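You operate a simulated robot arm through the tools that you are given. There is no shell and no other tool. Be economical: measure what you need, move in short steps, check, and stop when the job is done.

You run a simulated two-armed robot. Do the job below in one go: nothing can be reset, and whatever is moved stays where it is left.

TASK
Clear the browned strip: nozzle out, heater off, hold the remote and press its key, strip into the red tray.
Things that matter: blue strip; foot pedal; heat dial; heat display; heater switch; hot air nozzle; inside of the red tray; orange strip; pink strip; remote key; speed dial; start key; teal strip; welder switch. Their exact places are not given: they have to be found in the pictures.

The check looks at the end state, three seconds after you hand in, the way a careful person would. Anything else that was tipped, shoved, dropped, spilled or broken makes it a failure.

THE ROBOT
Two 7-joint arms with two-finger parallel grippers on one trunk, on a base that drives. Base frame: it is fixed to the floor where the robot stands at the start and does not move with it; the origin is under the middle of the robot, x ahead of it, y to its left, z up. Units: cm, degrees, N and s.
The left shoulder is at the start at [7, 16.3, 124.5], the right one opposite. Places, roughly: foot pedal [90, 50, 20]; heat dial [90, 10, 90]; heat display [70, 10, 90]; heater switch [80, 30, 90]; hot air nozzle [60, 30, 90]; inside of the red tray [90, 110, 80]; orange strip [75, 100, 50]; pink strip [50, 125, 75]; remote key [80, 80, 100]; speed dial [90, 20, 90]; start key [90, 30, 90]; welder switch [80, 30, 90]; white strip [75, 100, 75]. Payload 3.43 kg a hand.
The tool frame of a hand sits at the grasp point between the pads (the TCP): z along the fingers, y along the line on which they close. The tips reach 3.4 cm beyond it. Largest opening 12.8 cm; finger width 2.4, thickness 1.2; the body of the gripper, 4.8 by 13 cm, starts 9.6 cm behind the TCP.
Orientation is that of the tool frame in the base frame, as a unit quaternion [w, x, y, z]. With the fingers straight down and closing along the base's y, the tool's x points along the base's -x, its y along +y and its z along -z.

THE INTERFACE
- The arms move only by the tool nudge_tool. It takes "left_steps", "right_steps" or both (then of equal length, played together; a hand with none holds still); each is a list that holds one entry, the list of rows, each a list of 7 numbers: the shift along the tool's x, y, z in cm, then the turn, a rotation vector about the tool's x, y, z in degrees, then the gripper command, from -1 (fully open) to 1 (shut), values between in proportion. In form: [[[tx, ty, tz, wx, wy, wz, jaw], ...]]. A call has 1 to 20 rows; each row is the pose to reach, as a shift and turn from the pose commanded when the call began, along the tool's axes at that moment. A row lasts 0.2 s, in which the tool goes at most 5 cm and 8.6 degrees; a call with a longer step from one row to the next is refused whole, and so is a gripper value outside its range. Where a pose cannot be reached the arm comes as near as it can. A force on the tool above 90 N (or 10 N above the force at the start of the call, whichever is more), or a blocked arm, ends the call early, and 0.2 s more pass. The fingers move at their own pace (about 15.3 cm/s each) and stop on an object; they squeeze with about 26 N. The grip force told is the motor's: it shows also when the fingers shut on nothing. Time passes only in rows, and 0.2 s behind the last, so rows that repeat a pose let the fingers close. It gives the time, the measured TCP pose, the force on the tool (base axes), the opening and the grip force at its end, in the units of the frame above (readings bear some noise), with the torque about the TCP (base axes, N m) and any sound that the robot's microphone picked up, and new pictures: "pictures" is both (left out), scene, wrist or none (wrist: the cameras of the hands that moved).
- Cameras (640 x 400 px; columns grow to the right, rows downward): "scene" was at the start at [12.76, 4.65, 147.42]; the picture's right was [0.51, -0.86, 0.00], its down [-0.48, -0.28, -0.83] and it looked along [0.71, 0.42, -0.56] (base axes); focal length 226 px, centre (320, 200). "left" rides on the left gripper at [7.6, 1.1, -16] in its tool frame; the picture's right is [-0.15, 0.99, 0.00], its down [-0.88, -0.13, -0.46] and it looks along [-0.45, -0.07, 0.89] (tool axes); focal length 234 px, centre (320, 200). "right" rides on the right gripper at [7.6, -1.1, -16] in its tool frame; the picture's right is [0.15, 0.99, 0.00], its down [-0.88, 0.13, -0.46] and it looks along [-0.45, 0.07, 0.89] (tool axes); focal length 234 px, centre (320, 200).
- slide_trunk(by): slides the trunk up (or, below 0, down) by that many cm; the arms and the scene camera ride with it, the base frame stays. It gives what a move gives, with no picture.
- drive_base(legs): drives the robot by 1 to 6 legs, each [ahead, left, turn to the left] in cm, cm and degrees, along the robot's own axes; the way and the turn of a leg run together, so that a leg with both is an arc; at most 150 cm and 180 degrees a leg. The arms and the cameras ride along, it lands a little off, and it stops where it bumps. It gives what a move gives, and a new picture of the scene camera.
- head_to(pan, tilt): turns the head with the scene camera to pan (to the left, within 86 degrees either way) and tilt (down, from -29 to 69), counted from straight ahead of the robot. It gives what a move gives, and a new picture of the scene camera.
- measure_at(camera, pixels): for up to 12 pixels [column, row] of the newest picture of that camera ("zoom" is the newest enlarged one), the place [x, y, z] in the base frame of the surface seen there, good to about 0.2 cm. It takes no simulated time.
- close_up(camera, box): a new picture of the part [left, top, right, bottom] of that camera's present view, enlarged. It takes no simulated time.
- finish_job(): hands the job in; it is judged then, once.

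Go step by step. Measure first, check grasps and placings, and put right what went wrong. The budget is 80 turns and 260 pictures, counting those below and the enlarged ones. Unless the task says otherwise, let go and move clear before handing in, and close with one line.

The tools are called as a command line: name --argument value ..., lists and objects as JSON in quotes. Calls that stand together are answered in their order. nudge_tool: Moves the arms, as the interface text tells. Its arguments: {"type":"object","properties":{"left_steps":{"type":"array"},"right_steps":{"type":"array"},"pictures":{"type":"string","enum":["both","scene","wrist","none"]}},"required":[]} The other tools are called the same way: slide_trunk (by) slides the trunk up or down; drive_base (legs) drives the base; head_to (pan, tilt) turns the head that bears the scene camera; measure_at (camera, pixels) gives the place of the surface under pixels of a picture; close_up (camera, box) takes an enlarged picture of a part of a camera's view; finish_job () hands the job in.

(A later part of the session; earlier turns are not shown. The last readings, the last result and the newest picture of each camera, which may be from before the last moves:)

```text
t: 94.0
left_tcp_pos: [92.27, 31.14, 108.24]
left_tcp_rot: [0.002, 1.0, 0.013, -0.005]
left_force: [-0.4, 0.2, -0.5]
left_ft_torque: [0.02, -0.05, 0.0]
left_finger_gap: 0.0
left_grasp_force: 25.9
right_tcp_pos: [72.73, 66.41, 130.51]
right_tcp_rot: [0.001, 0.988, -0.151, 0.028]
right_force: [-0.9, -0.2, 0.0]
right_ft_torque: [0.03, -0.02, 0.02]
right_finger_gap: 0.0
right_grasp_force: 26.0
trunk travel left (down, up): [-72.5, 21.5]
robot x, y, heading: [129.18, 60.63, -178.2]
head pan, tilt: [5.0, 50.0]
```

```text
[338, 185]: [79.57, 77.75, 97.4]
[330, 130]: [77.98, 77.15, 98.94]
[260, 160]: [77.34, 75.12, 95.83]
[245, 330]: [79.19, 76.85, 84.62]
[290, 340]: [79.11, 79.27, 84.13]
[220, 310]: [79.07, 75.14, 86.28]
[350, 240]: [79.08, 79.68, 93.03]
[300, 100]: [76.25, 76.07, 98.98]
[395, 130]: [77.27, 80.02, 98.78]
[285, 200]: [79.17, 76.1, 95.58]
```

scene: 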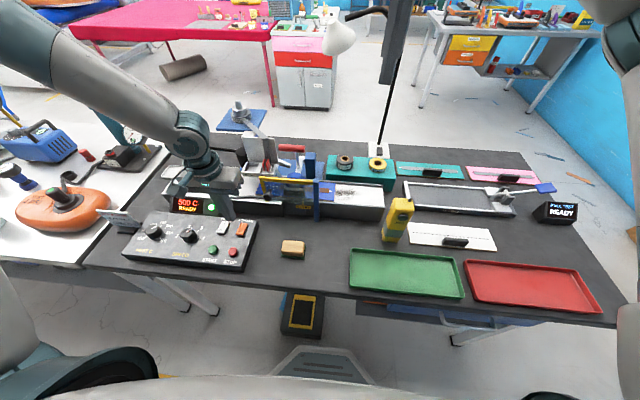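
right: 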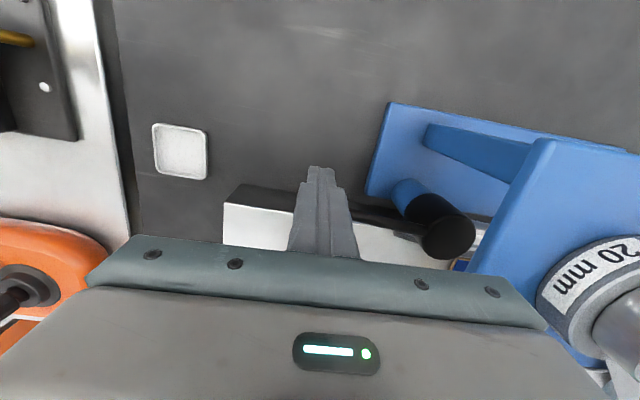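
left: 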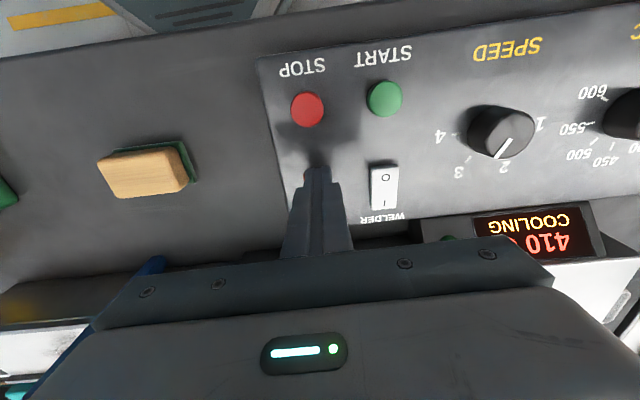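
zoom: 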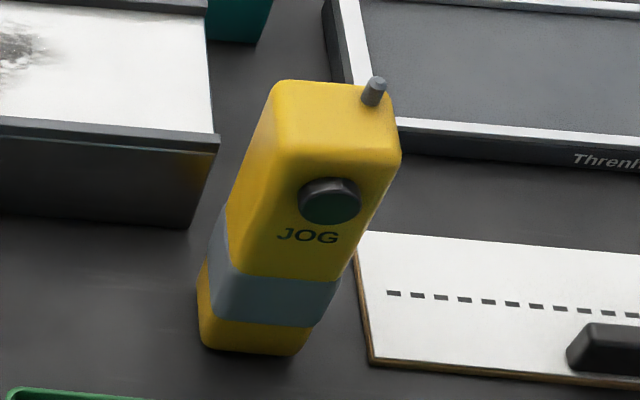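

Remote: x 75–79.1, y 74.7–79.8, top z 99, pin to 100.3, key centre about [79.7,77.7,96.8]. I'll bring the right hand square over it, opened to about 9 cm.

nudge_tool --right_steps '[[[-0.1, -2.4, 1, 0, -0.5, -3, 0.5], [-0.2, -4.8, 4, 0, -1, -6, 0], [-0.2, -7.2, 7.5, 0, -1.6, -9, -0.4], [-0.3, -9.4, 11, 0, -2.1, -12, -0.4], [-0.4, -11.37, 15, 0, -2.7, -15, -0.4], [-0.44, -11.37, 18.67, 0.1, -3.2, -17.4, -0.4], [-0.44, -11.37, 18.67, 0.1, -3.2, -17.4, -0.4], [-0.44, -11.37, 18.67, 0.1, -3.2, -17.4, -0.4]]]' --pictures "both"

```text
t: 95.8
left_tcp_pos: [92.29, 31.18, 108.36]
left_tcp_rot: [0.001, 1.0, 0.012, -0.006]
left_force: [0.2, -0.1, -0.2]
left_ft_torque: [0.04, 0.0, 0.02]
left_finger_gap: 0.0
left_grasp_force: 25.2
right_tcp_pos: [76.85, 77.13, 111.96]
right_tcp_rot: [0.0, 1.0, 0.002, 0.001]
right_force: [-0.6, 0.2, -0.4]
right_ft_torque: [0.0, -0.02, 0.04]
right_finger_gap: 8.96
right_grasp_force: 0.0
trunk travel left (down, up): [-72.5, 21.5]
robot x, y, heading: [129.14, 60.45, -178.7]
head pan, tilt: [5.0, 50.0]
```

scene: 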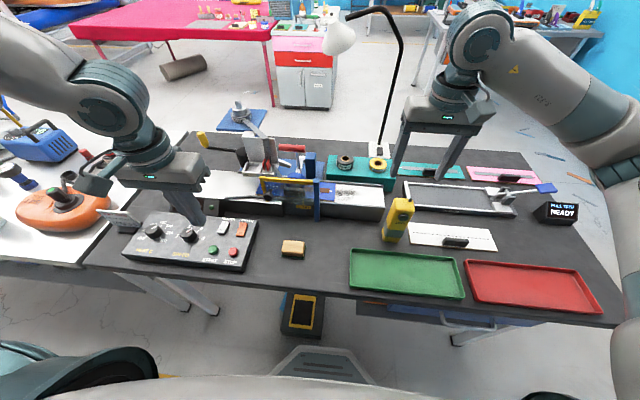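
right: 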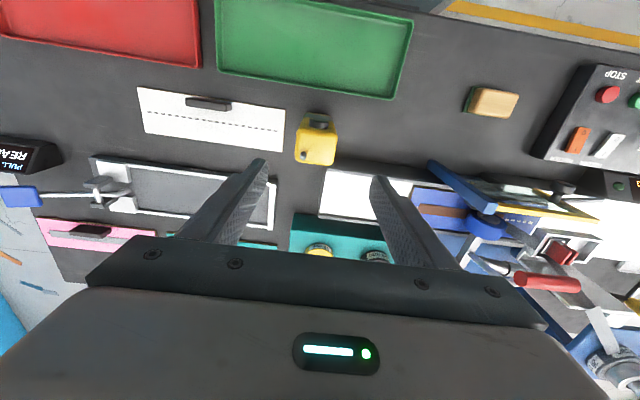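

Square and centred at [76.85,77.13]. I'll descend to z≈92.4 and grip.

nudge_tool --right_steps '[[[-0.2, -0.15, 4, 0, 0, 0, -0.4], [-0.2, -0.15, 8, 0, 0, 0, -0.4], [-0.2, -0.15, 12, 0, 0, 0, -0.4], [-0.2, -0.15, 16, 0, 0, 0, -0.4], [-0.2, -0.15, 19.5, 0, 0, 0, -0.4], [-0.2, -0.15, 19.5, 0, 0, 0, 0], [-0.2, -0.15, 19.5, 0, 0, 0, 0.15], [-0.2, -0.15, 19.5, 0, 0, 0, 0.3], [-0.2, -0.15, 19.5, 0, 0, 0, 0.6], [-0.2, -0.15, 19.5, 0, 0, 0, 1], [-0.2, -0.15, 19.5, 0, 0, 0, 1]]]' --pictures "both"

close_up --camera "scene" --box '[340, 150, 460, 260]'

```text
t: 98.2
left_tcp_pos: [92.22, 31.04, 108.27]
left_tcp_rot: [0.002, 1.0, 0.012, -0.005]
left_force: [-0.5, -0.5, -0.7]
left_ft_torque: [-0.02, 0.0, 0.01]
left_finger_gap: 0.0
left_grasp_force: 26.0
right_tcp_pos: [76.41, 77.28, 92.46]
right_tcp_rot: [0.0, 1.0, 0.002, 0.0]
right_force: [0.1, -0.1, -0.2]
right_ft_torque: [0.03, -0.02, 0.0]
right_finger_gap: 5.18
right_grasp_force: 25.7
trunk travel left (down, up): [-72.5, 21.5]
robot x, y, heading: [129.07, 60.22, -178.5]
head pan, tilt: [5.0, 50.0]
```

scene: 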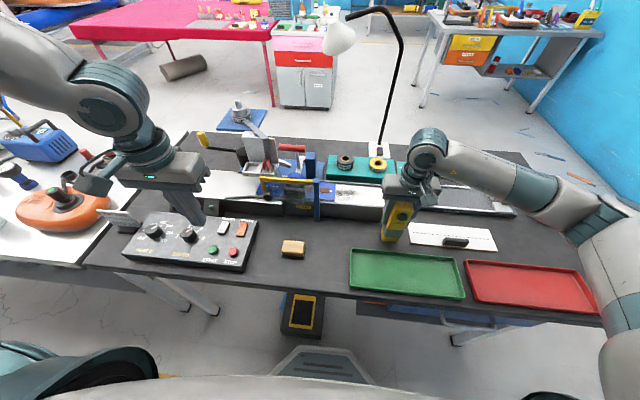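
right: 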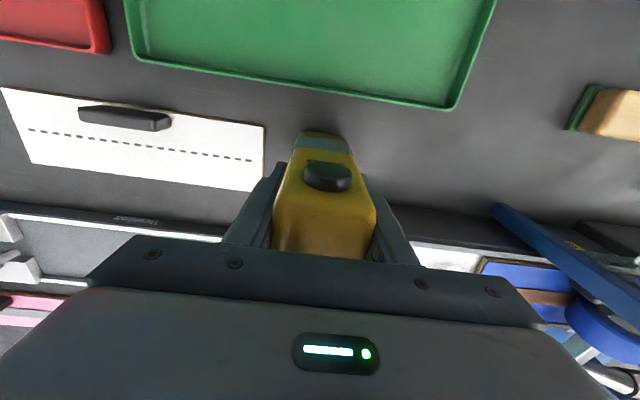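

```text
3.64 times, centred on (400, 205) of scene
```

zoom: 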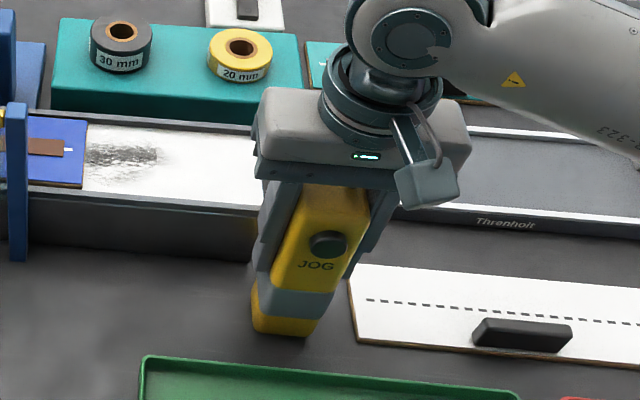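

The remote is held (gap 5.18, upright, not displaced). I'll bring the left fist in diagonally from the −y/+x side, 30° below horizontal, stopping about 8 cm short of the key.

nudge_tool --left_steps '[[[0.5, -3.2, 0, 2.7, -6.3, 4.6, 1], [1, -6.4, 0, 5.3, -12.6, 9.2, 1], [1.5, -9.6, 0, 8, -18.9, 13.9, 1], [2, -12.8, 0, 10.7, -25.2, 18.5, 1], [2, -16, 0, 13.4, -31.4, 23.1, 1], [1.5, -19.2, 0, 16, -37.7, 27.7, 1], [1, -22.4, 0, 18.7, -44, 32.4, 1], [0, -25.6, 1, 21.4, -50.3, 37, 1], [-1, -28.8, 2, 24, -56.6, 41.6, 1], [-2.5, -32, 3, 24, -56.6, 41.6, 1], [-4, -36, 4.5, 24, -56.6, 41.6, 1], [-5.5, -39.7, 5.8, 24, -56.6, 41.6, 1], [-5.5, -39.7, 5.8, 24, -56.6, 41.6, 1]]]' --pictures "both"

```text
t: 101.0
left_tcp_pos: [77.92, 57.21, 108.49]
left_tcp_rot: [-0.187, 0.799, -0.332, -0.466]
left_force: [0.6, -0.2, 0.2]
left_ft_torque: [-0.04, 0.01, -0.01]
left_finger_gap: 0.0
left_grasp_force: 25.9
left hand out of reach, approached as far as the arm can: row 1, 2, 3, 4, 5, 6, 7, 8, 9, 10, 11, 12, 13
right_tcp_pos: [76.37, 77.19, 92.46]
right_tcp_rot: [0.0, 1.0, 0.0, 0.001]
right_force: [-0.5, -0.5, 1.0]
right_ft_torque: [-0.02, -0.01, -0.02]
right_finger_gap: 5.17
right_grasp_force: 25.5
trunk travel left (down, up): [-72.5, 21.5]
robot x, y, heading: [129.41, 60.13, -178.5]
head pan, tilt: [5.0, 50.0]
```

scene: 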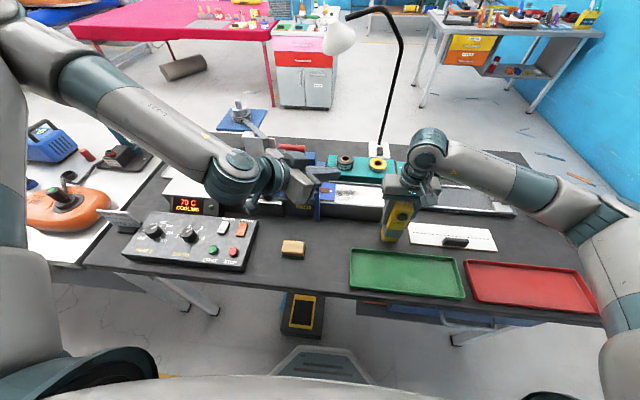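
left: 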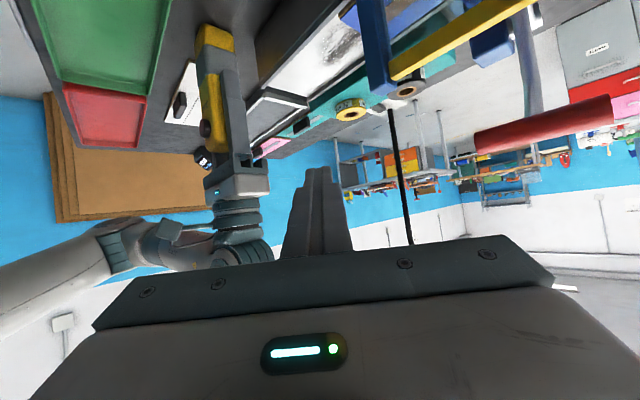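

The orientation is right, but the left arm couldn't get that close in, and it stopped at [78,57,108]. I'll retract it, release the remote and raise the right hand. Then I'll shift the base so the remote lies straight ahead.

nudge_tool --left_steps '[[[0, 0, -3, 0, 0, 0, 1], [0, 0, -6, 0, 0, 0, 1], [0, 0, -10, 0, 0, 0, 1], [0, 0, -10, 0, 0, 0, 1], [0, 0, -10, 0, 0, 0, 1], [0, 0, -10, 0, 0, 0, 1], [0, 0, -10, 0, 0, 0, 1], [0, 0, -10, 0, 0, 0, 1]]]' --right_steps '[[[0, 0, 0, 0, 0, 0, 0.1], [0, 0, 0, 0, 0, 0, -0.4], [0, 0, 0, 0, 0, 0, -0.4], [0, 0, -4, 0, 0, 0, -0.4], [0, 0, -8, 0, 0, 0, -0.4], [0, 0, -12, 0, 0, 0, -0.4], [0, 0, -16, 0, 0, 0, -0.4], [0, 0, -16, 0, 0, 0, -0.4]]]' --pictures "scene"

```text
t: 102.8
left_tcp_pos: [76.99, 51.62, 114.14]
left_tcp_rot: [-0.186, 0.799, -0.331, -0.466]
left_force: [0.1, 0.1, 0.1]
left_ft_torque: [-0.01, 0.0, -0.01]
left_finger_gap: 0.0
left_grasp_force: 25.9
left hand out of reach, approached as far as the arm can: row 1, 2, 3, 4, 5, 6, 7, 8
right_tcp_pos: [76.95, 77.45, 108.41]
right_tcp_rot: [0.0, 1.0, 0.0, 0.001]
right_force: [-0.9, 0.2, -0.6]
right_ft_torque: [-0.01, -0.03, -0.01]
right_finger_gap: 8.98
right_grasp_force: 0.1
trunk travel left (down, up): [-72.5, 21.5]
robot x, y, heading: [129.65, 60.54, -178.6]
head pan, tilt: [5.0, 50.0]
```

scene: 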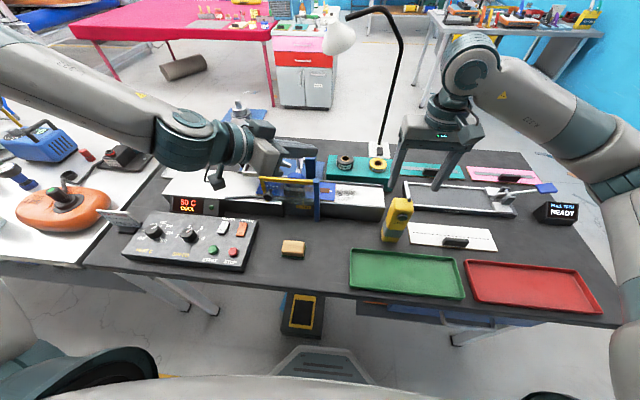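

Remote released and standing. Driving 5 cm back and 21.5 cm to the right (+y).

drive_base --legs '[[-5, 0, -1.4], [0, -21.5, 0]]'

```text
t: 105.0
left_tcp_pos: [81.63, 74.7, 114.1]
left_tcp_rot: [-0.194, 0.794, -0.343, -0.464]
left_force: [-0.3, -0.1, 0.8]
left_ft_torque: [-0.02, 0.0, -0.01]
left_finger_gap: 0.01
left_grasp_force: 25.8
right_tcp_pos: [82.49, 100.47, 108.37]
right_tcp_rot: [0.0, 1.0, -0.014, 0.001]
right_force: [0.5, 0.4, -0.5]
right_ft_torque: [-0.04, 0.01, 0.02]
right_finger_gap: 8.96
right_grasp_force: 0.1
trunk travel left (down, up): [-72.5, 21.5]
robot x, y, heading: [134.26, 82.15, 179.5]
head pan, tilt: [5.0, 50.0]
```

scene: 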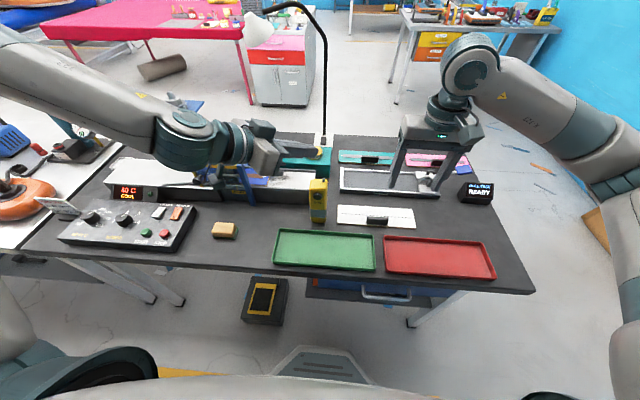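

The base is now at [134.3,82.2]. I'll move the left hand clear to the −y side first, then bring the right hand back over the remote.

nudge_tool --left_steps '[[[2.1, 1.7, -2.7, 0, 0, 0, 1], [4.3, 3.4, -5.4, 0, 0, 0, 1], [6.4, 5.1, -8.1, 0, 0, 0, 1], [8.56, 6.9, -10.9, 0, 0, 0, 1], [8.56, 6.9, -10.9, 0, 0, 0, 1], [8.56, 6.9, -10.9, 0, 0, 0, 1], [8.56, 6.9, -10.9, 0, 0, 0, 1], [8.56, 6.9, -10.9, 0, 0, 0, 1], [8.56, 6.9, -10.9, 0, 0, 0, 1], [8.56, 6.9, -10.9, 0, 0, 0, 1]]]' --right_steps '[[[0, 0, 0, 0, 0, 0, -0.4], [0, 0, 0, 0, 0, 0, -0.4], [-0.6, 3.3, 0, 0, 0, -0.5, -0.4], [-1.3, 6.6, 0, 0, 0, -1, -0.4], [-2, 10, 0, 0, 0, -1.6, -0.4], [-2.7, 13.3, 0, 0, 0, -1.6, -0.4], [-3.4, 16.6, 0, 0, 0, -1.6, -0.4], [-4.3, 20, 0, 0, 0, -1.6, -0.4], [-5.15, 23.36, 0, 0, 0, -1.6, -0.4], [-5.15, 23.36, 0, 0, 0, -1.6, -0.4]]]' --pictures "both"

```text
t: 107.2
left_tcp_pos: [84.83, 59.33, 111.88]
left_tcp_rot: [-0.194, 0.794, -0.343, -0.462]
left_force: [0.9, 0.9, 0.3]
left_ft_torque: [-0.02, 0.0, 0.04]
left_finger_gap: 0.0
left_grasp_force: 26.6
left hand out of reach, approached as far as the arm can: row 1, 2, 3, 4, 5, 6, 7, 8, 9, 10
right_tcp_pos: [76.74, 77.34, 108.27]
right_tcp_rot: [0.0, 1.0, -0.001, 0.0]
right_force: [0.0, 0.1, 0.7]
right_ft_torque: [0.0, 0.01, 0.04]
right_finger_gap: 8.95
right_grasp_force: 0.1
trunk travel left (down, up): [-72.5, 21.5]
robot x, y, heading: [134.26, 81.64, 179.7]
head pan, tilt: [5.0, 50.0]
```

scene: 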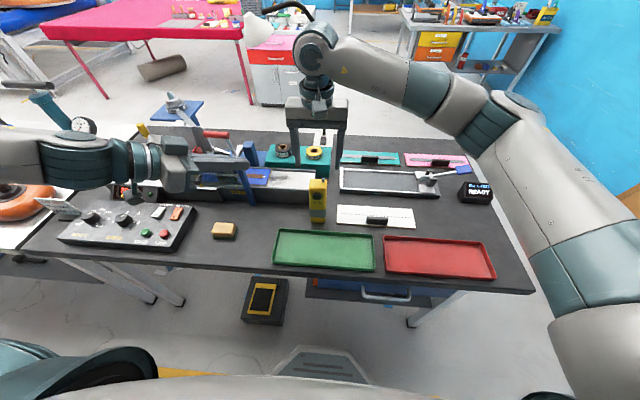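
right: 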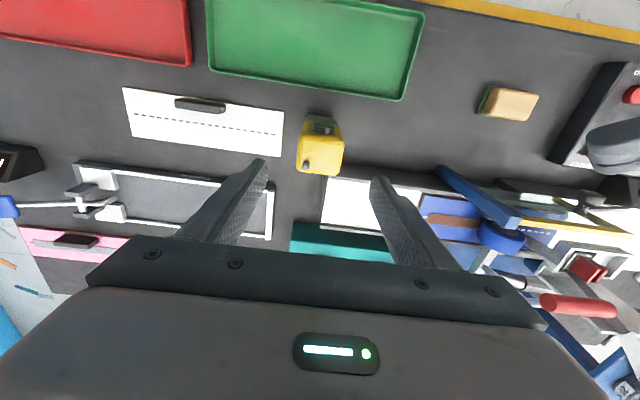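
left: 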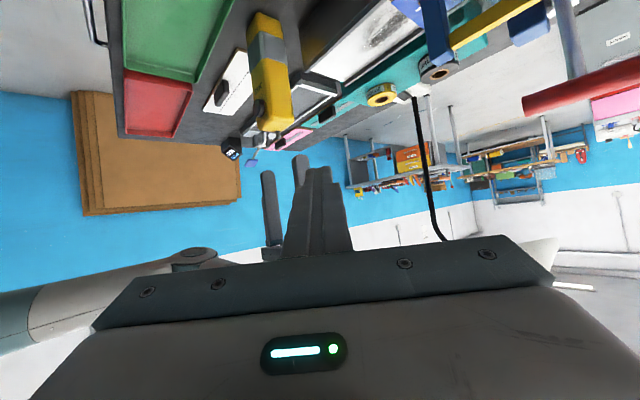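

Both hands are in place. The right hand descends and grips the remote again.

nudge_tool --right_steps '[[[-0.1, 0, 4, 0, 0, 0, -0.4], [-0.1, 0, 8, 0, 0, 0, -0.4], [-0.1, 0, 12, 0, 0, 0, -0.4], [-0.1, 0, 15.8, 0, 0, 0, -0.4], [-0.1, 0, 15.8, 0, 0, 0, 0], [-0.1, 0, 15.8, 0, 0, 0, 0.15], [-0.1, 0, 15.8, 0, 0, 0, 0.3], [-0.1, 0, 15.8, 0, 0, 0, 0.6], [-0.1, 0, 15.8, 0, 0, 0, 1], [-0.1, 0, 15.8, 0, 0, 0, 1]]]' --pictures "scene"

measure_at --camera "left" --pixels '[[259, 108], [262, 108], [256, 104], [240, 120], [317, 175]]'

close_up --camera "scene" --box '[280, 160, 360, 235]'

```text
t: 109.4
left_tcp_pos: [84.72, 59.26, 111.89]
left_tcp_rot: [-0.194, 0.794, -0.343, -0.462]
left_force: [0.2, 0.0, -0.2]
left_ft_torque: [0.02, -0.02, -0.02]
left_finger_gap: 0.02
left_grasp_force: 26.2
right_tcp_pos: [76.67, 76.94, 92.55]
right_tcp_rot: [0.0, 1.0, 0.0, 0.001]
right_force: [0.4, 0.5, 0.9]
right_ft_torque: [-0.03, 0.1, 0.0]
right_finger_gap: 5.18
right_grasp_force: 25.8
trunk travel left (down, up): [-72.5, 21.5]
robot x, y, heading: [134.09, 82.33, 179.8]
head pan, tilt: [5.0, 50.0]
```

scene: 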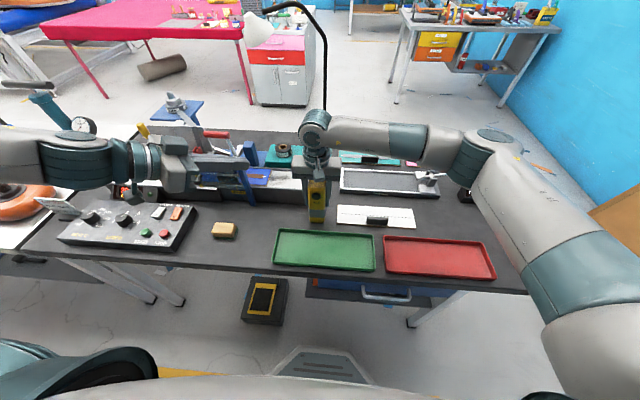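

```text
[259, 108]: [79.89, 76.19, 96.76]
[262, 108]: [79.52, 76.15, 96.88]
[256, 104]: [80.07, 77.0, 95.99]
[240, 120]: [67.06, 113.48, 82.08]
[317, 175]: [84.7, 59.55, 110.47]
```

```text
5.33 times, centred on (320, 198) of scene
```

zoom: 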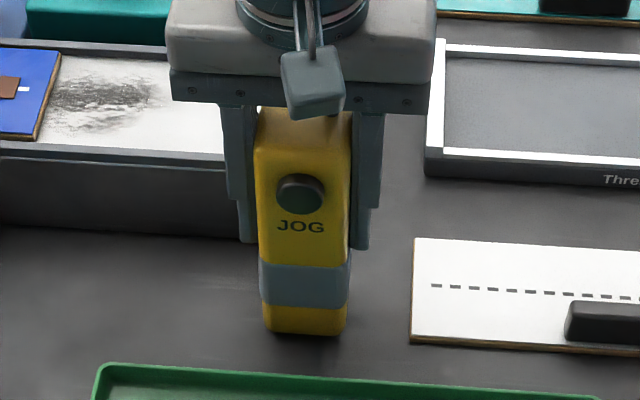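

Key centre is about [79.9,77.2,96.6]. I'll bring the left fist to 5 cm short of it.

nudge_tool --left_steps '[[[1.1, -1.9, 2.7, 0, 0, 0, 1], [2.2, -3.8, 5.4, 0, 0, 0, 1], [3.2, -5.6, 8.1, 0, 0, 0, 1], [4.2, -7.3, 10.7, 0, 0, 0, 1], [5.16, -9, 13.2, 0, 0, 0, 1], [5.16, -9, 13.2, 0, 0, 0, 1], [5.16, -9, 13.2, 0, 0, 0, 1]]]' --pictures "both"

close_up --camera "scene" --box '[240, 140, 400, 240]'

```text
t: 111.0
left_tcp_pos: [84.16, 71.8, 100.25]
left_tcp_rot: [-0.194, 0.795, -0.343, -0.462]
left_force: [-0.1, 0.3, 0.6]
left_ft_torque: [-0.02, 0.04, 0.03]
left_finger_gap: 0.0
left_grasp_force: 26.1
left hand out of reach, approached as far as the arm can: row 1, 2, 3, 4, 5, 6, 7
right_tcp_pos: [76.69, 77.0, 92.51]
right_tcp_rot: [0.0, 1.0, 0.0, 0.001]
right_force: [0.5, -0.8, 1.3]
right_ft_torque: [0.0, 0.07, 0.01]
right_finger_gap: 5.2
right_grasp_force: 26.2
trunk travel left (down, up): [-72.5, 21.5]
robot x, y, heading: [134.14, 81.88, 179.4]
head pan, tilt: [5.0, 50.0]
```

scene: 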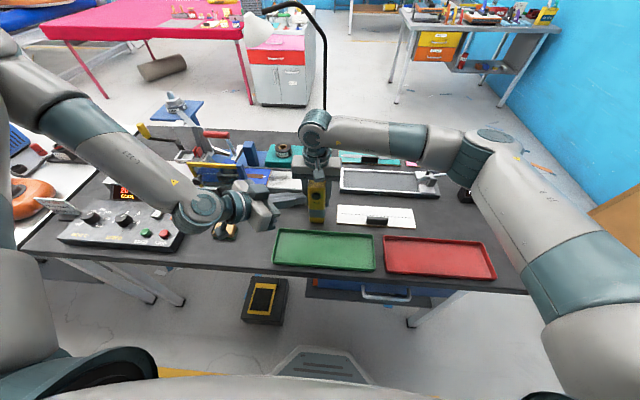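
left: 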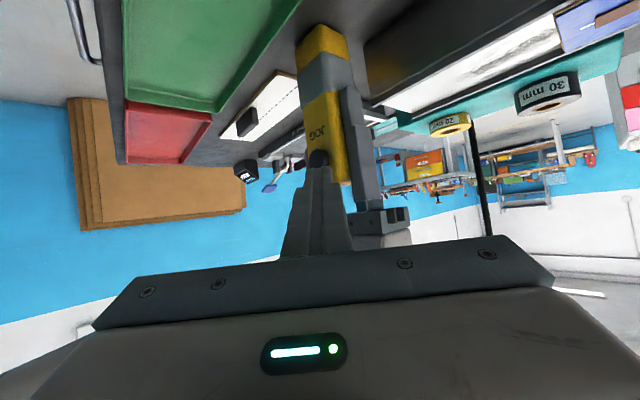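

```text
4.00 times, centred on (320, 190) of scene
```

zoom: 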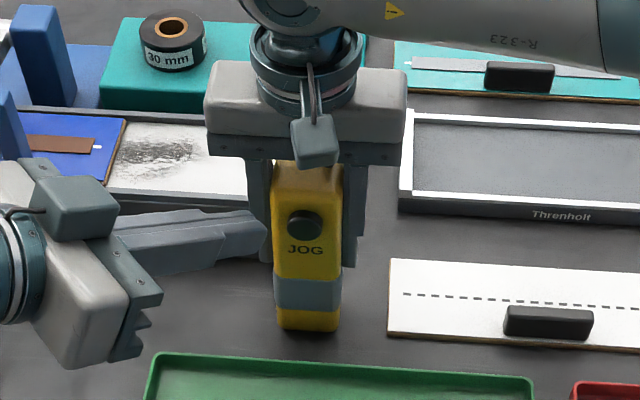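

The fist is beside the key. I'll check the clearance to the right camera block, then align and approach to just short of contact.

measure_at --camera "scene" --pixels '[[318, 180], [315, 176], [316, 195], [322, 170], [297, 200]]'

nudge_tool --left_steps '[[[0, -1, 1, 0, 0, 0, 1], [0, -2, 2, 0, 0, 0, 1], [0, -3.1, 3.1, 0, 0, 0, 1], [-0.33, -2.4, 3.7, 0, 0, 0, 1], [-0.33, -2.4, 3.7, 0, 0, 0, 1]]]' --pictures "both"

close_up --camera "scene" --box '[270, 160, 366, 220]'

```text
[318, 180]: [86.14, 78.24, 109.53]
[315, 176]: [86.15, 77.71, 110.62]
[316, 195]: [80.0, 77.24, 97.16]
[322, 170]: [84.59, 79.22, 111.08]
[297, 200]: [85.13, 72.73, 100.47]
```

```text
t: 112.2
left_tcp_pos: [83.61, 74.05, 100.76]
left_tcp_rot: [-0.193, 0.795, -0.342, -0.462]
left_force: [0.7, 0.6, 0.1]
left_ft_torque: [0.02, 0.03, -0.03]
left_finger_gap: 0.01
left_grasp_force: 25.9
left hand out of reach, approached as far as the arm can: row 2, 3, 4, 5
right_tcp_pos: [76.64, 76.77, 92.71]
right_tcp_rot: [0.0, 1.0, 0.001, 0.001]
right_force: [-0.5, -1.1, -0.2]
right_ft_torque: [-0.02, 0.03, 0.01]
right_finger_gap: 5.21
right_grasp_force: 25.5
trunk travel left (down, up): [-72.5, 21.5]
robot x, y, heading: [134.31, 82.38, 180.0]
head pan, tilt: [5.0, 50.0]
```

scene: 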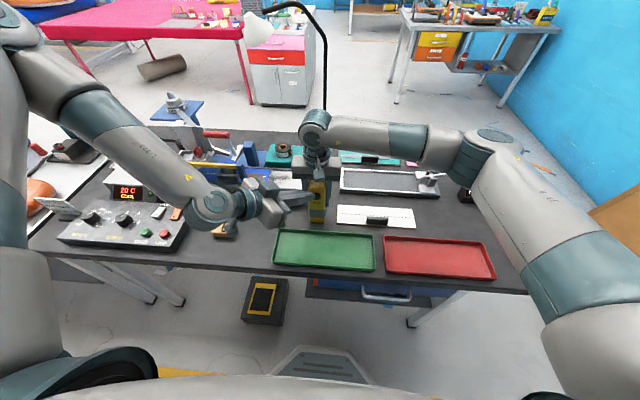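
left: 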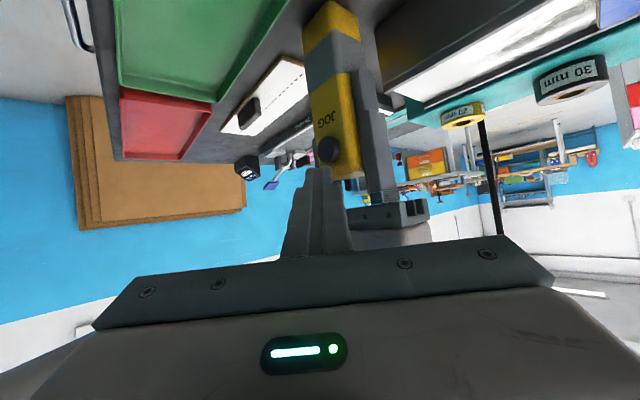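

```text
6.67 times, centred on (318, 190) of scene
```

zoom: 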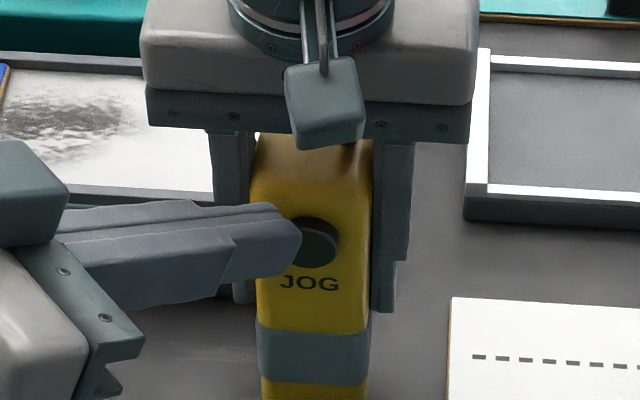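

The left arm is on its retract limit, about 2 cm from where I want it. I'll yaw the hand a further 20° so the wrist sits farther to −y, and press with the fingertip's side moving in −x.

nudge_tool --left_steps '[[[0, 0, 0, 6, -0.1, 3.4, 1], [0, 0, 0, 12, -0.2, 6.8, 1], [0, 0, 0, 17.4, -0.2, 9.9, 1], [0.5, -0.26, 1, 17.4, -0.2, 9.9, 1], [1, -0.52, 2, 17.4, -0.2, 9.9, 1], [1, -0.52, 2, 17.4, -0.2, 9.9, 1]]]' --pictures "both"

close_up --camera "scene" --box '[270, 160, 366, 220]'

```text
t: 113.6
left_tcp_pos: [83.04, 75.13, 98.78]
left_tcp_rot: [-0.272, 0.723, -0.476, -0.422]
left_force: [0.1, -0.1, -0.2]
left_ft_torque: [0.02, -0.01, 0.02]
left_finger_gap: 0.03
left_grasp_force: 25.8
right_tcp_pos: [76.68, 76.91, 92.52]
right_tcp_rot: [0.0, 1.0, -0.001, 0.0]
right_force: [0.3, 0.0, 0.8]
right_ft_torque: [-0.02, 0.05, -0.03]
right_finger_gap: 5.18
right_grasp_force: 26.0
trunk travel left (down, up): [-72.5, 21.5]
robot x, y, heading: [134.17, 82.07, 179.5]
head pan, tilt: [5.0, 50.0]
```

scene: 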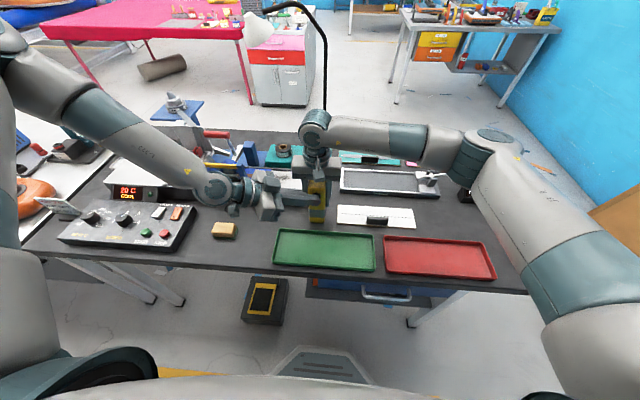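
left: 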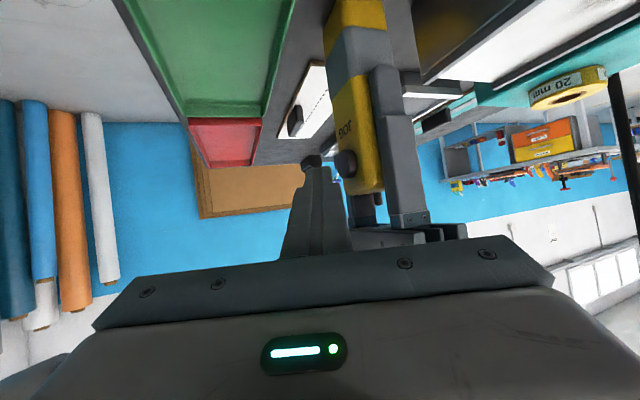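

```text
6.67 times, centred on (318, 190) of scene
```

zoom: 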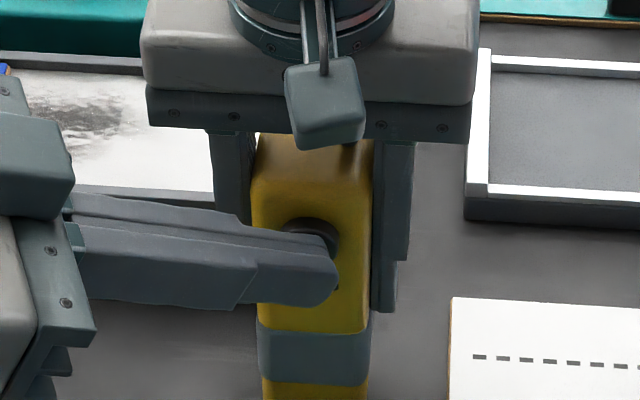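

The fist now covers the key. I'll push in −x in small increments and hold, watching force and the strip.

nudge_tool --left_steps '[[[-0.1, 0.5, 0.2, 0, 0, 0, 1], [-0.17, 0.83, 0.32, 0, 0, 0, 1], [-0.21, 1.0, 0.39, 0, 0, 0, 1], [-0.25, 1.2, 0.46, 0, 0, 0, 1], [-0.25, 1.2, 0.46, 0, 0, 0, 1], [-0.25, 1.2, 0.46, 0, 0, 0, 1]]]' --pictures "scene"

close_up --camera "scene" --box '[180, 130, 372, 250]'

```text
t: 115.0
left_tcp_pos: [81.68, 75.11, 98.51]
left_tcp_rot: [-0.271, 0.723, -0.475, -0.422]
left_force: [2.6, 0.6, 0.3]
left_ft_torque: [0.07, 0.0, -0.07]
left_finger_gap: 0.01
left_grasp_force: 25.7
right_tcp_pos: [76.69, 76.88, 92.6]
right_tcp_rot: [0.001, 1.0, 0.0, 0.001]
right_force: [-1.3, -0.1, -0.2]
right_ft_torque: [-0.03, -0.13, 0.03]
right_finger_gap: 5.16
right_grasp_force: 25.4
trunk travel left (down, up): [-72.5, 21.5]
robot x, y, heading: [134.01, 81.87, 179.6]
head pan, tilt: [5.0, 50.0]
```

scene: 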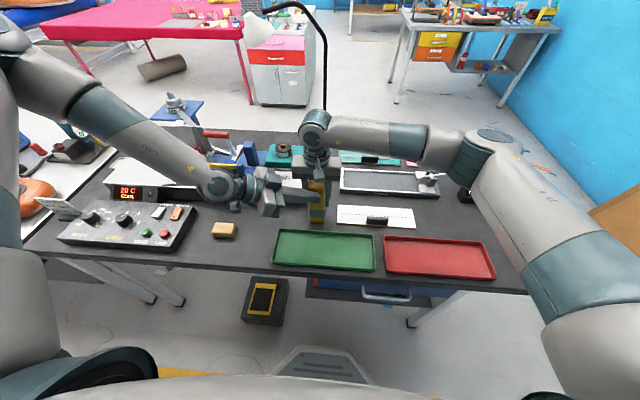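

```text
3.33 times, centred on (276, 190) of scene
```

zoom: 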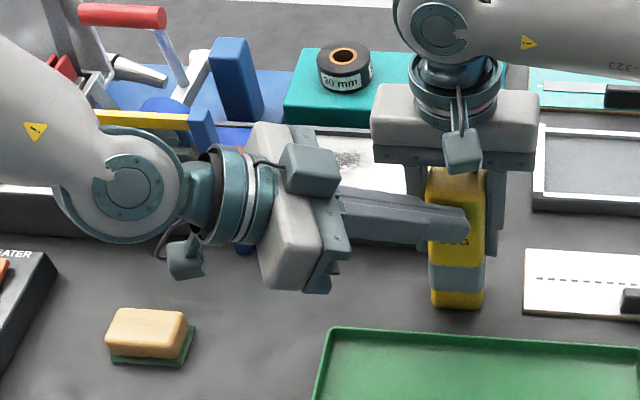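

Contact is light (2.6 N). I'll press deeper and hold, then check the strip through the right wrist camera.

nudge_tool --left_steps '[[[-0.04, 0.18, 0.07, 0, 0, 0, 1], [-0.08, 0.37, 0.14, 0, 0, 0, 1], [-0.11, 0.55, 0.21, 0, 0, 0, 1], [-0.15, 0.73, 0.28, 0, 0, 0, 1], [-0.15, 0.73, 0.28, 0, 0, 0, 1], [-0.15, 0.73, 0.28, 0, 0, 0, 1], [-0.15, 0.73, 0.28, 0, 0, 0, 1], [-0.15, 0.73, 0.28, 0, 0, 0, 1]]]' --right_steps '[[[0, 0, 0, 0, 0, 0, 1], [0, 0, 0, 0, 0, 0, 1], [0, 0, 0, 0, 0, 0, 1], [0, 0, 0, 0, 0, 0, 1], [0, 0, 0, 0, 0, 0, 1], [0, 0, 0, 0, 0, 0, 1], [0, 0, 0, 0, 0, 0, 1], [0, 0, 0, 0, 0, 0, 1]]]' --pictures "both"

```text
t: 116.8
left_tcp_pos: [80.72, 75.19, 98.67]
left_tcp_rot: [-0.271, 0.723, -0.475, -0.422]
left_force: [20.5, 6.1, 0.5]
left_ft_torque: [0.07, -0.17, -0.69]
left_finger_gap: 0.02
left_grasp_force: 25.7
right_tcp_pos: [76.64, 77.06, 92.66]
right_tcp_rot: [-0.001, 1.0, 0.0, 0.0]
right_force: [-22.7, -4.4, 5.0]
right_ft_torque: [0.44, -0.63, 0.11]
right_finger_gap: 5.19
right_grasp_force: 26.0
trunk travel left (down, up): [-72.5, 21.5]
robot x, y, heading: [134.01, 81.91, 179.5]
head pan, tilt: [5.0, 50.0]
heard: click
```

scene: 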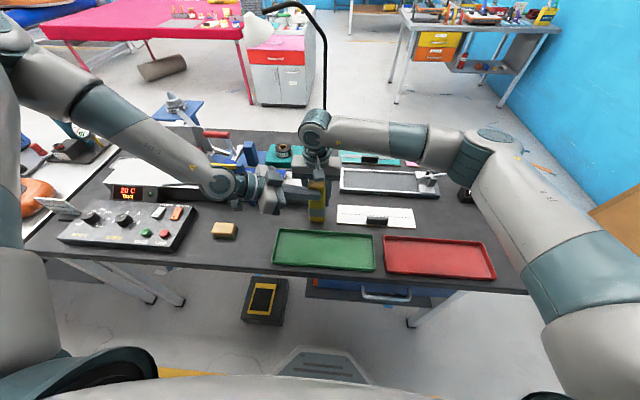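
right: 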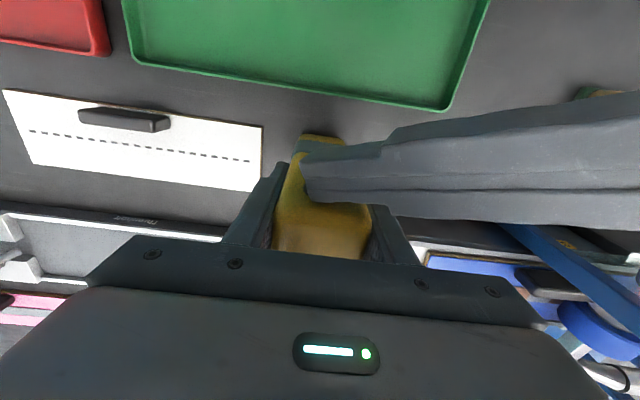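
left: 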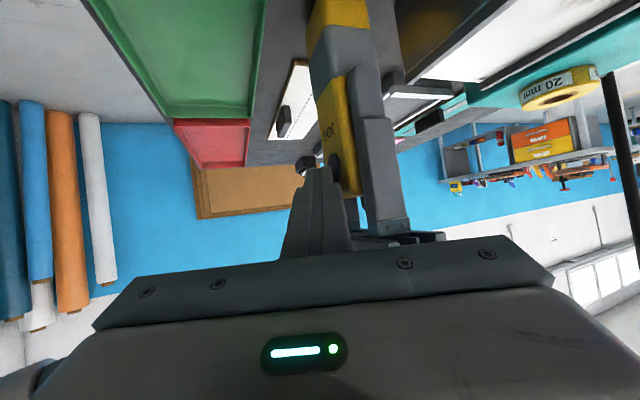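

There was a click, 20 N, and the strip in the right view (430–560, 260–310) has moved. I'll hold longer to see whether it keeps feeding.

nudge_tool --left_steps '[[[0, 0, 0, 0, 0, 0, 1], [0, 0, 0, 0, 0, 0, 1], [0, 0, 0, 0, 0, 0, 1], [0, 0, 0, 0, 0, 0, 1], [0, 0, 0, 0, 0, 0, 1], [0, 0, 0, 0, 0, 0, 1], [0, 0, 0, 0, 0, 0, 1], [0, 0, 0, 0, 0, 0, 1]]]' --right_steps '[[[0, 0, 0, 0, 0, 0, 1], [0, 0, 0, 0, 0, 0, 1], [0, 0, 0, 0, 0, 0, 1], [0, 0, 0, 0, 0, 0, 1], [0, 0, 0, 0, 0, 0, 1], [0, 0, 0, 0, 0, 0, 1], [0, 0, 0, 0, 0, 0, 1], [0, 0, 0, 0, 0, 0, 1]]]' --pictures "both"

close_up --camera "right" --box '[400, 180, 640, 330]'

measure_at --camera "right" --pixels '[[428, 254], [440, 262], [460, 270], [500, 275], [520, 310]]'

```text
t: 118.6
left_tcp_pos: [80.83, 75.25, 98.6]
left_tcp_rot: [-0.272, 0.723, -0.475, -0.422]
left_force: [17.9, 0.7, -0.4]
left_ft_torque: [-0.02, -0.19, -0.48]
left_finger_gap: 0.02
left_grasp_force: 25.7
right_tcp_pos: [76.66, 76.85, 92.64]
right_tcp_rot: [0.0, 1.0, 0.0, 0.0]
right_force: [-19.8, -0.5, 11.3]
right_ft_torque: [-0.1, -0.45, 0.25]
right_finger_gap: 5.19
right_grasp_force: 26.1
trunk travel left (down, up): [-72.5, 21.5]
robot x, y, heading: [134.5, 81.96, 179.5]
head pan, tilt: [5.0, 50.0]
```

scene: 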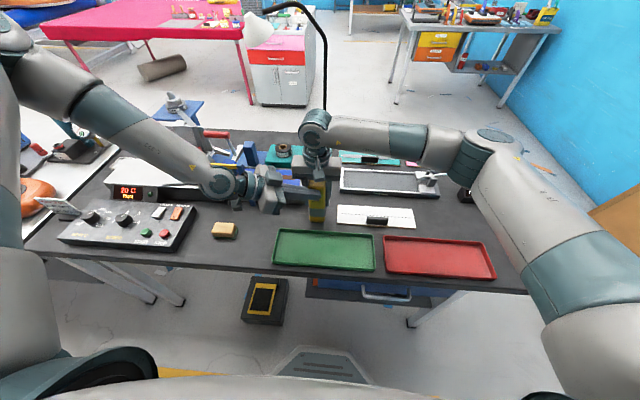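
right: 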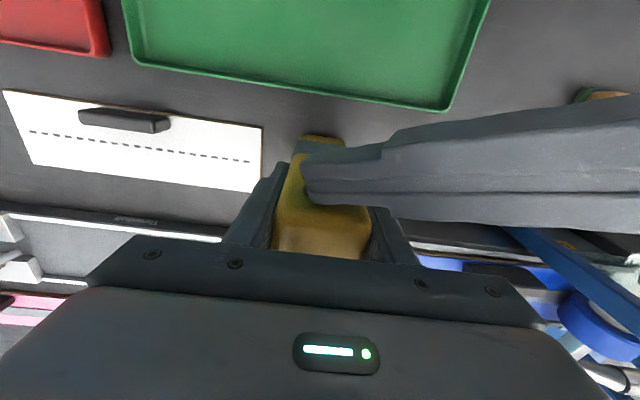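
left: 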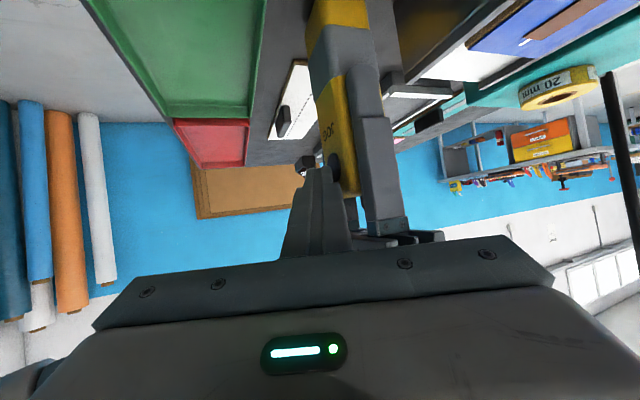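

```text
2.67 times, centred on (520, 255) of right
```

zoom: 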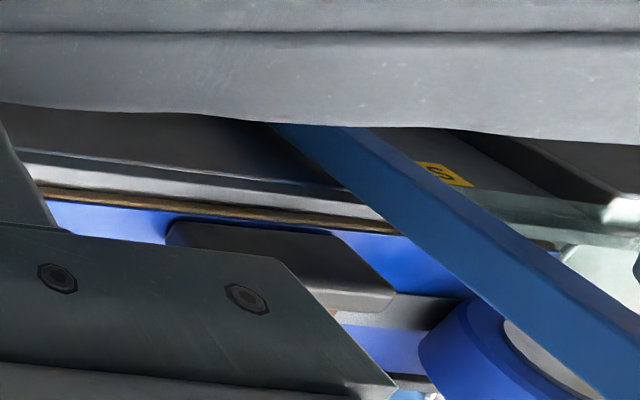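

```text
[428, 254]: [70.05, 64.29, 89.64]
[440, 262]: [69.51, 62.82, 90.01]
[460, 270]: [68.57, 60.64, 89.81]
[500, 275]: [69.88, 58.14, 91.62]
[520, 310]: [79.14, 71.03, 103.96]
```

The strip is feeding toward +y, and its black handle is now at about [69.9,58,91.6]. I'll measure its front end in the left view, then hold a little longer.

measure_at --camera "left" --pixels '[[475, 50], [500, 30], [415, 75], [560, 20], [430, 70]]'

nudge_tool --left_steps '[[[0, 0, 0, 0, 0, 0, 1], [0, 0, 0, 0, 0, 0, 1], [0, 0, 0, 0, 0, 0, 1]]]' --pictures "wrist"

close_up --camera "left" --box '[380, 0, 640, 160]'

```text
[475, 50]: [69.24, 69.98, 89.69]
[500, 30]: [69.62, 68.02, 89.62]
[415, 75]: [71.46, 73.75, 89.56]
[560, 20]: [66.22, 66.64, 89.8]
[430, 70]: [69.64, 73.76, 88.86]
```

```text
t: 119.4
left_tcp_pos: [80.87, 75.2, 98.64]
left_tcp_rot: [-0.272, 0.722, -0.475, -0.423]
left_force: [17.8, -0.2, -0.3]
left_ft_torque: [0.01, -0.13, -0.46]
left_finger_gap: 0.03
left_grasp_force: 26.1
right_tcp_pos: [76.71, 76.87, 92.81]
right_tcp_rot: [0.0, 1.0, -0.001, 0.0]
right_force: [-19.5, -1.6, 9.9]
right_ft_torque: [-0.14, -0.36, 0.2]
right_finger_gap: 5.17
right_grasp_force: 26.2
trunk travel left (down, up): [-72.5, 21.5]
robot x, y, heading: [134.57, 82.01, 179.7]
head pan, tilt: [5.0, 50.0]
```

left: 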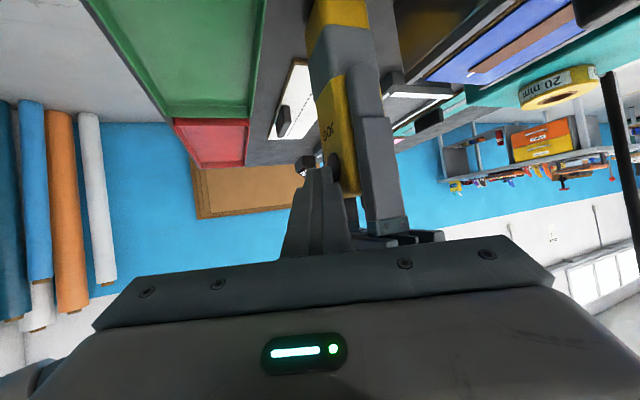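

```text
2.46 times, centred on (510, 80) of left
```

zoom: 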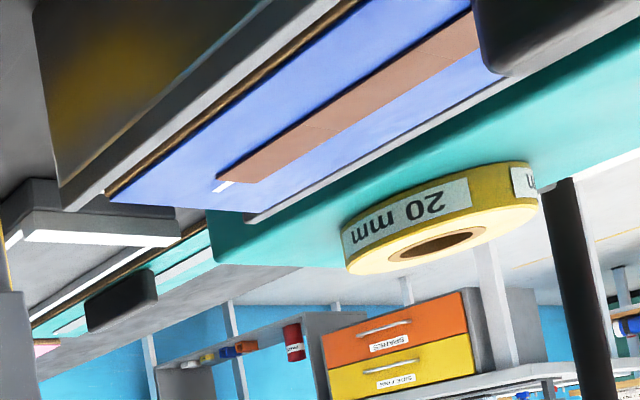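

The front end is near the track end (y≈73) and the rear should be past the rollers. I'll release the key now and withdraw the left fist.

nudge_tool --left_steps '[[[0.4, -1.9, -0.7, 0, 0, 0, 1], [0.6, -2.8, -3, 0, 0, 0, 1], [0.6, -2.8, -7, 0, 0, 0, 1], [0.6, -2.8, -11, 0, 0, 0, 1], [0.6, -2.8, -15, 0, 0, 0, 1], [0.6, -2.8, -15, 0, 0, 0, 1]]]' --pictures "both"

close_up --camera "scene" --box '[180, 120, 372, 240]'

```text
t: 120.8
left_tcp_pos: [88.69, 64.38, 105.61]
left_tcp_rot: [-0.271, 0.723, -0.476, -0.422]
left_force: [-0.3, 0.0, 0.8]
left_ft_torque: [-0.01, 0.0, -0.02]
left_finger_gap: 0.01
left_grasp_force: 26.1
right_tcp_pos: [76.7, 77.05, 92.7]
right_tcp_rot: [0.0, 1.0, 0.001, 0.001]
right_force: [2.4, -1.8, 7.5]
right_ft_torque: [-0.08, -0.07, 0.01]
right_finger_gap: 5.17
right_grasp_force: 25.9
trunk travel left (down, up): [-72.5, 21.5]
robot x, y, heading: [133.88, 81.92, 179.7]
head pan, tilt: [5.0, 50.0]
```

scene: 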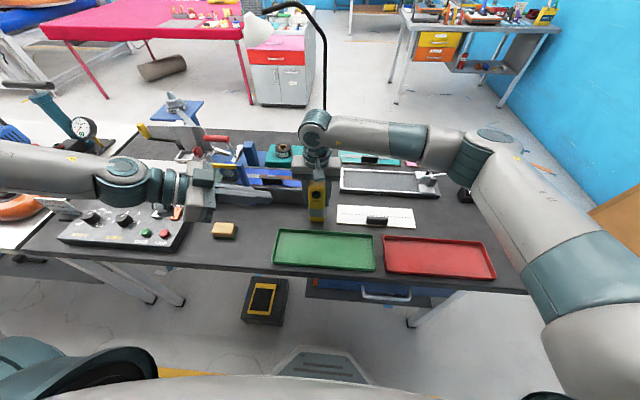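
left: 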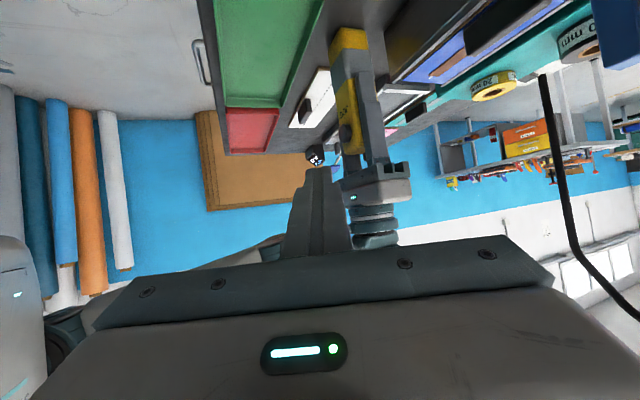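

```text
3.33 times, centred on (276, 180) of scene
```

zoom: 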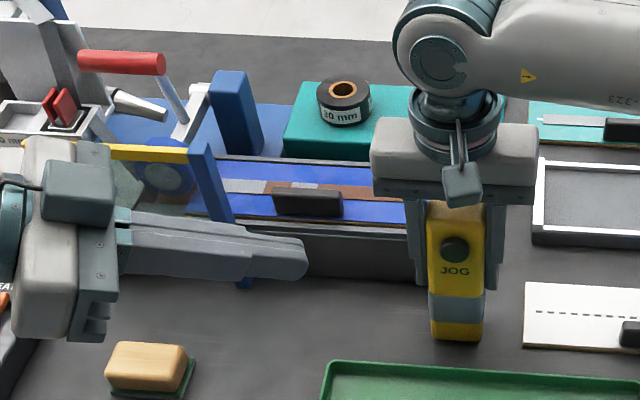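

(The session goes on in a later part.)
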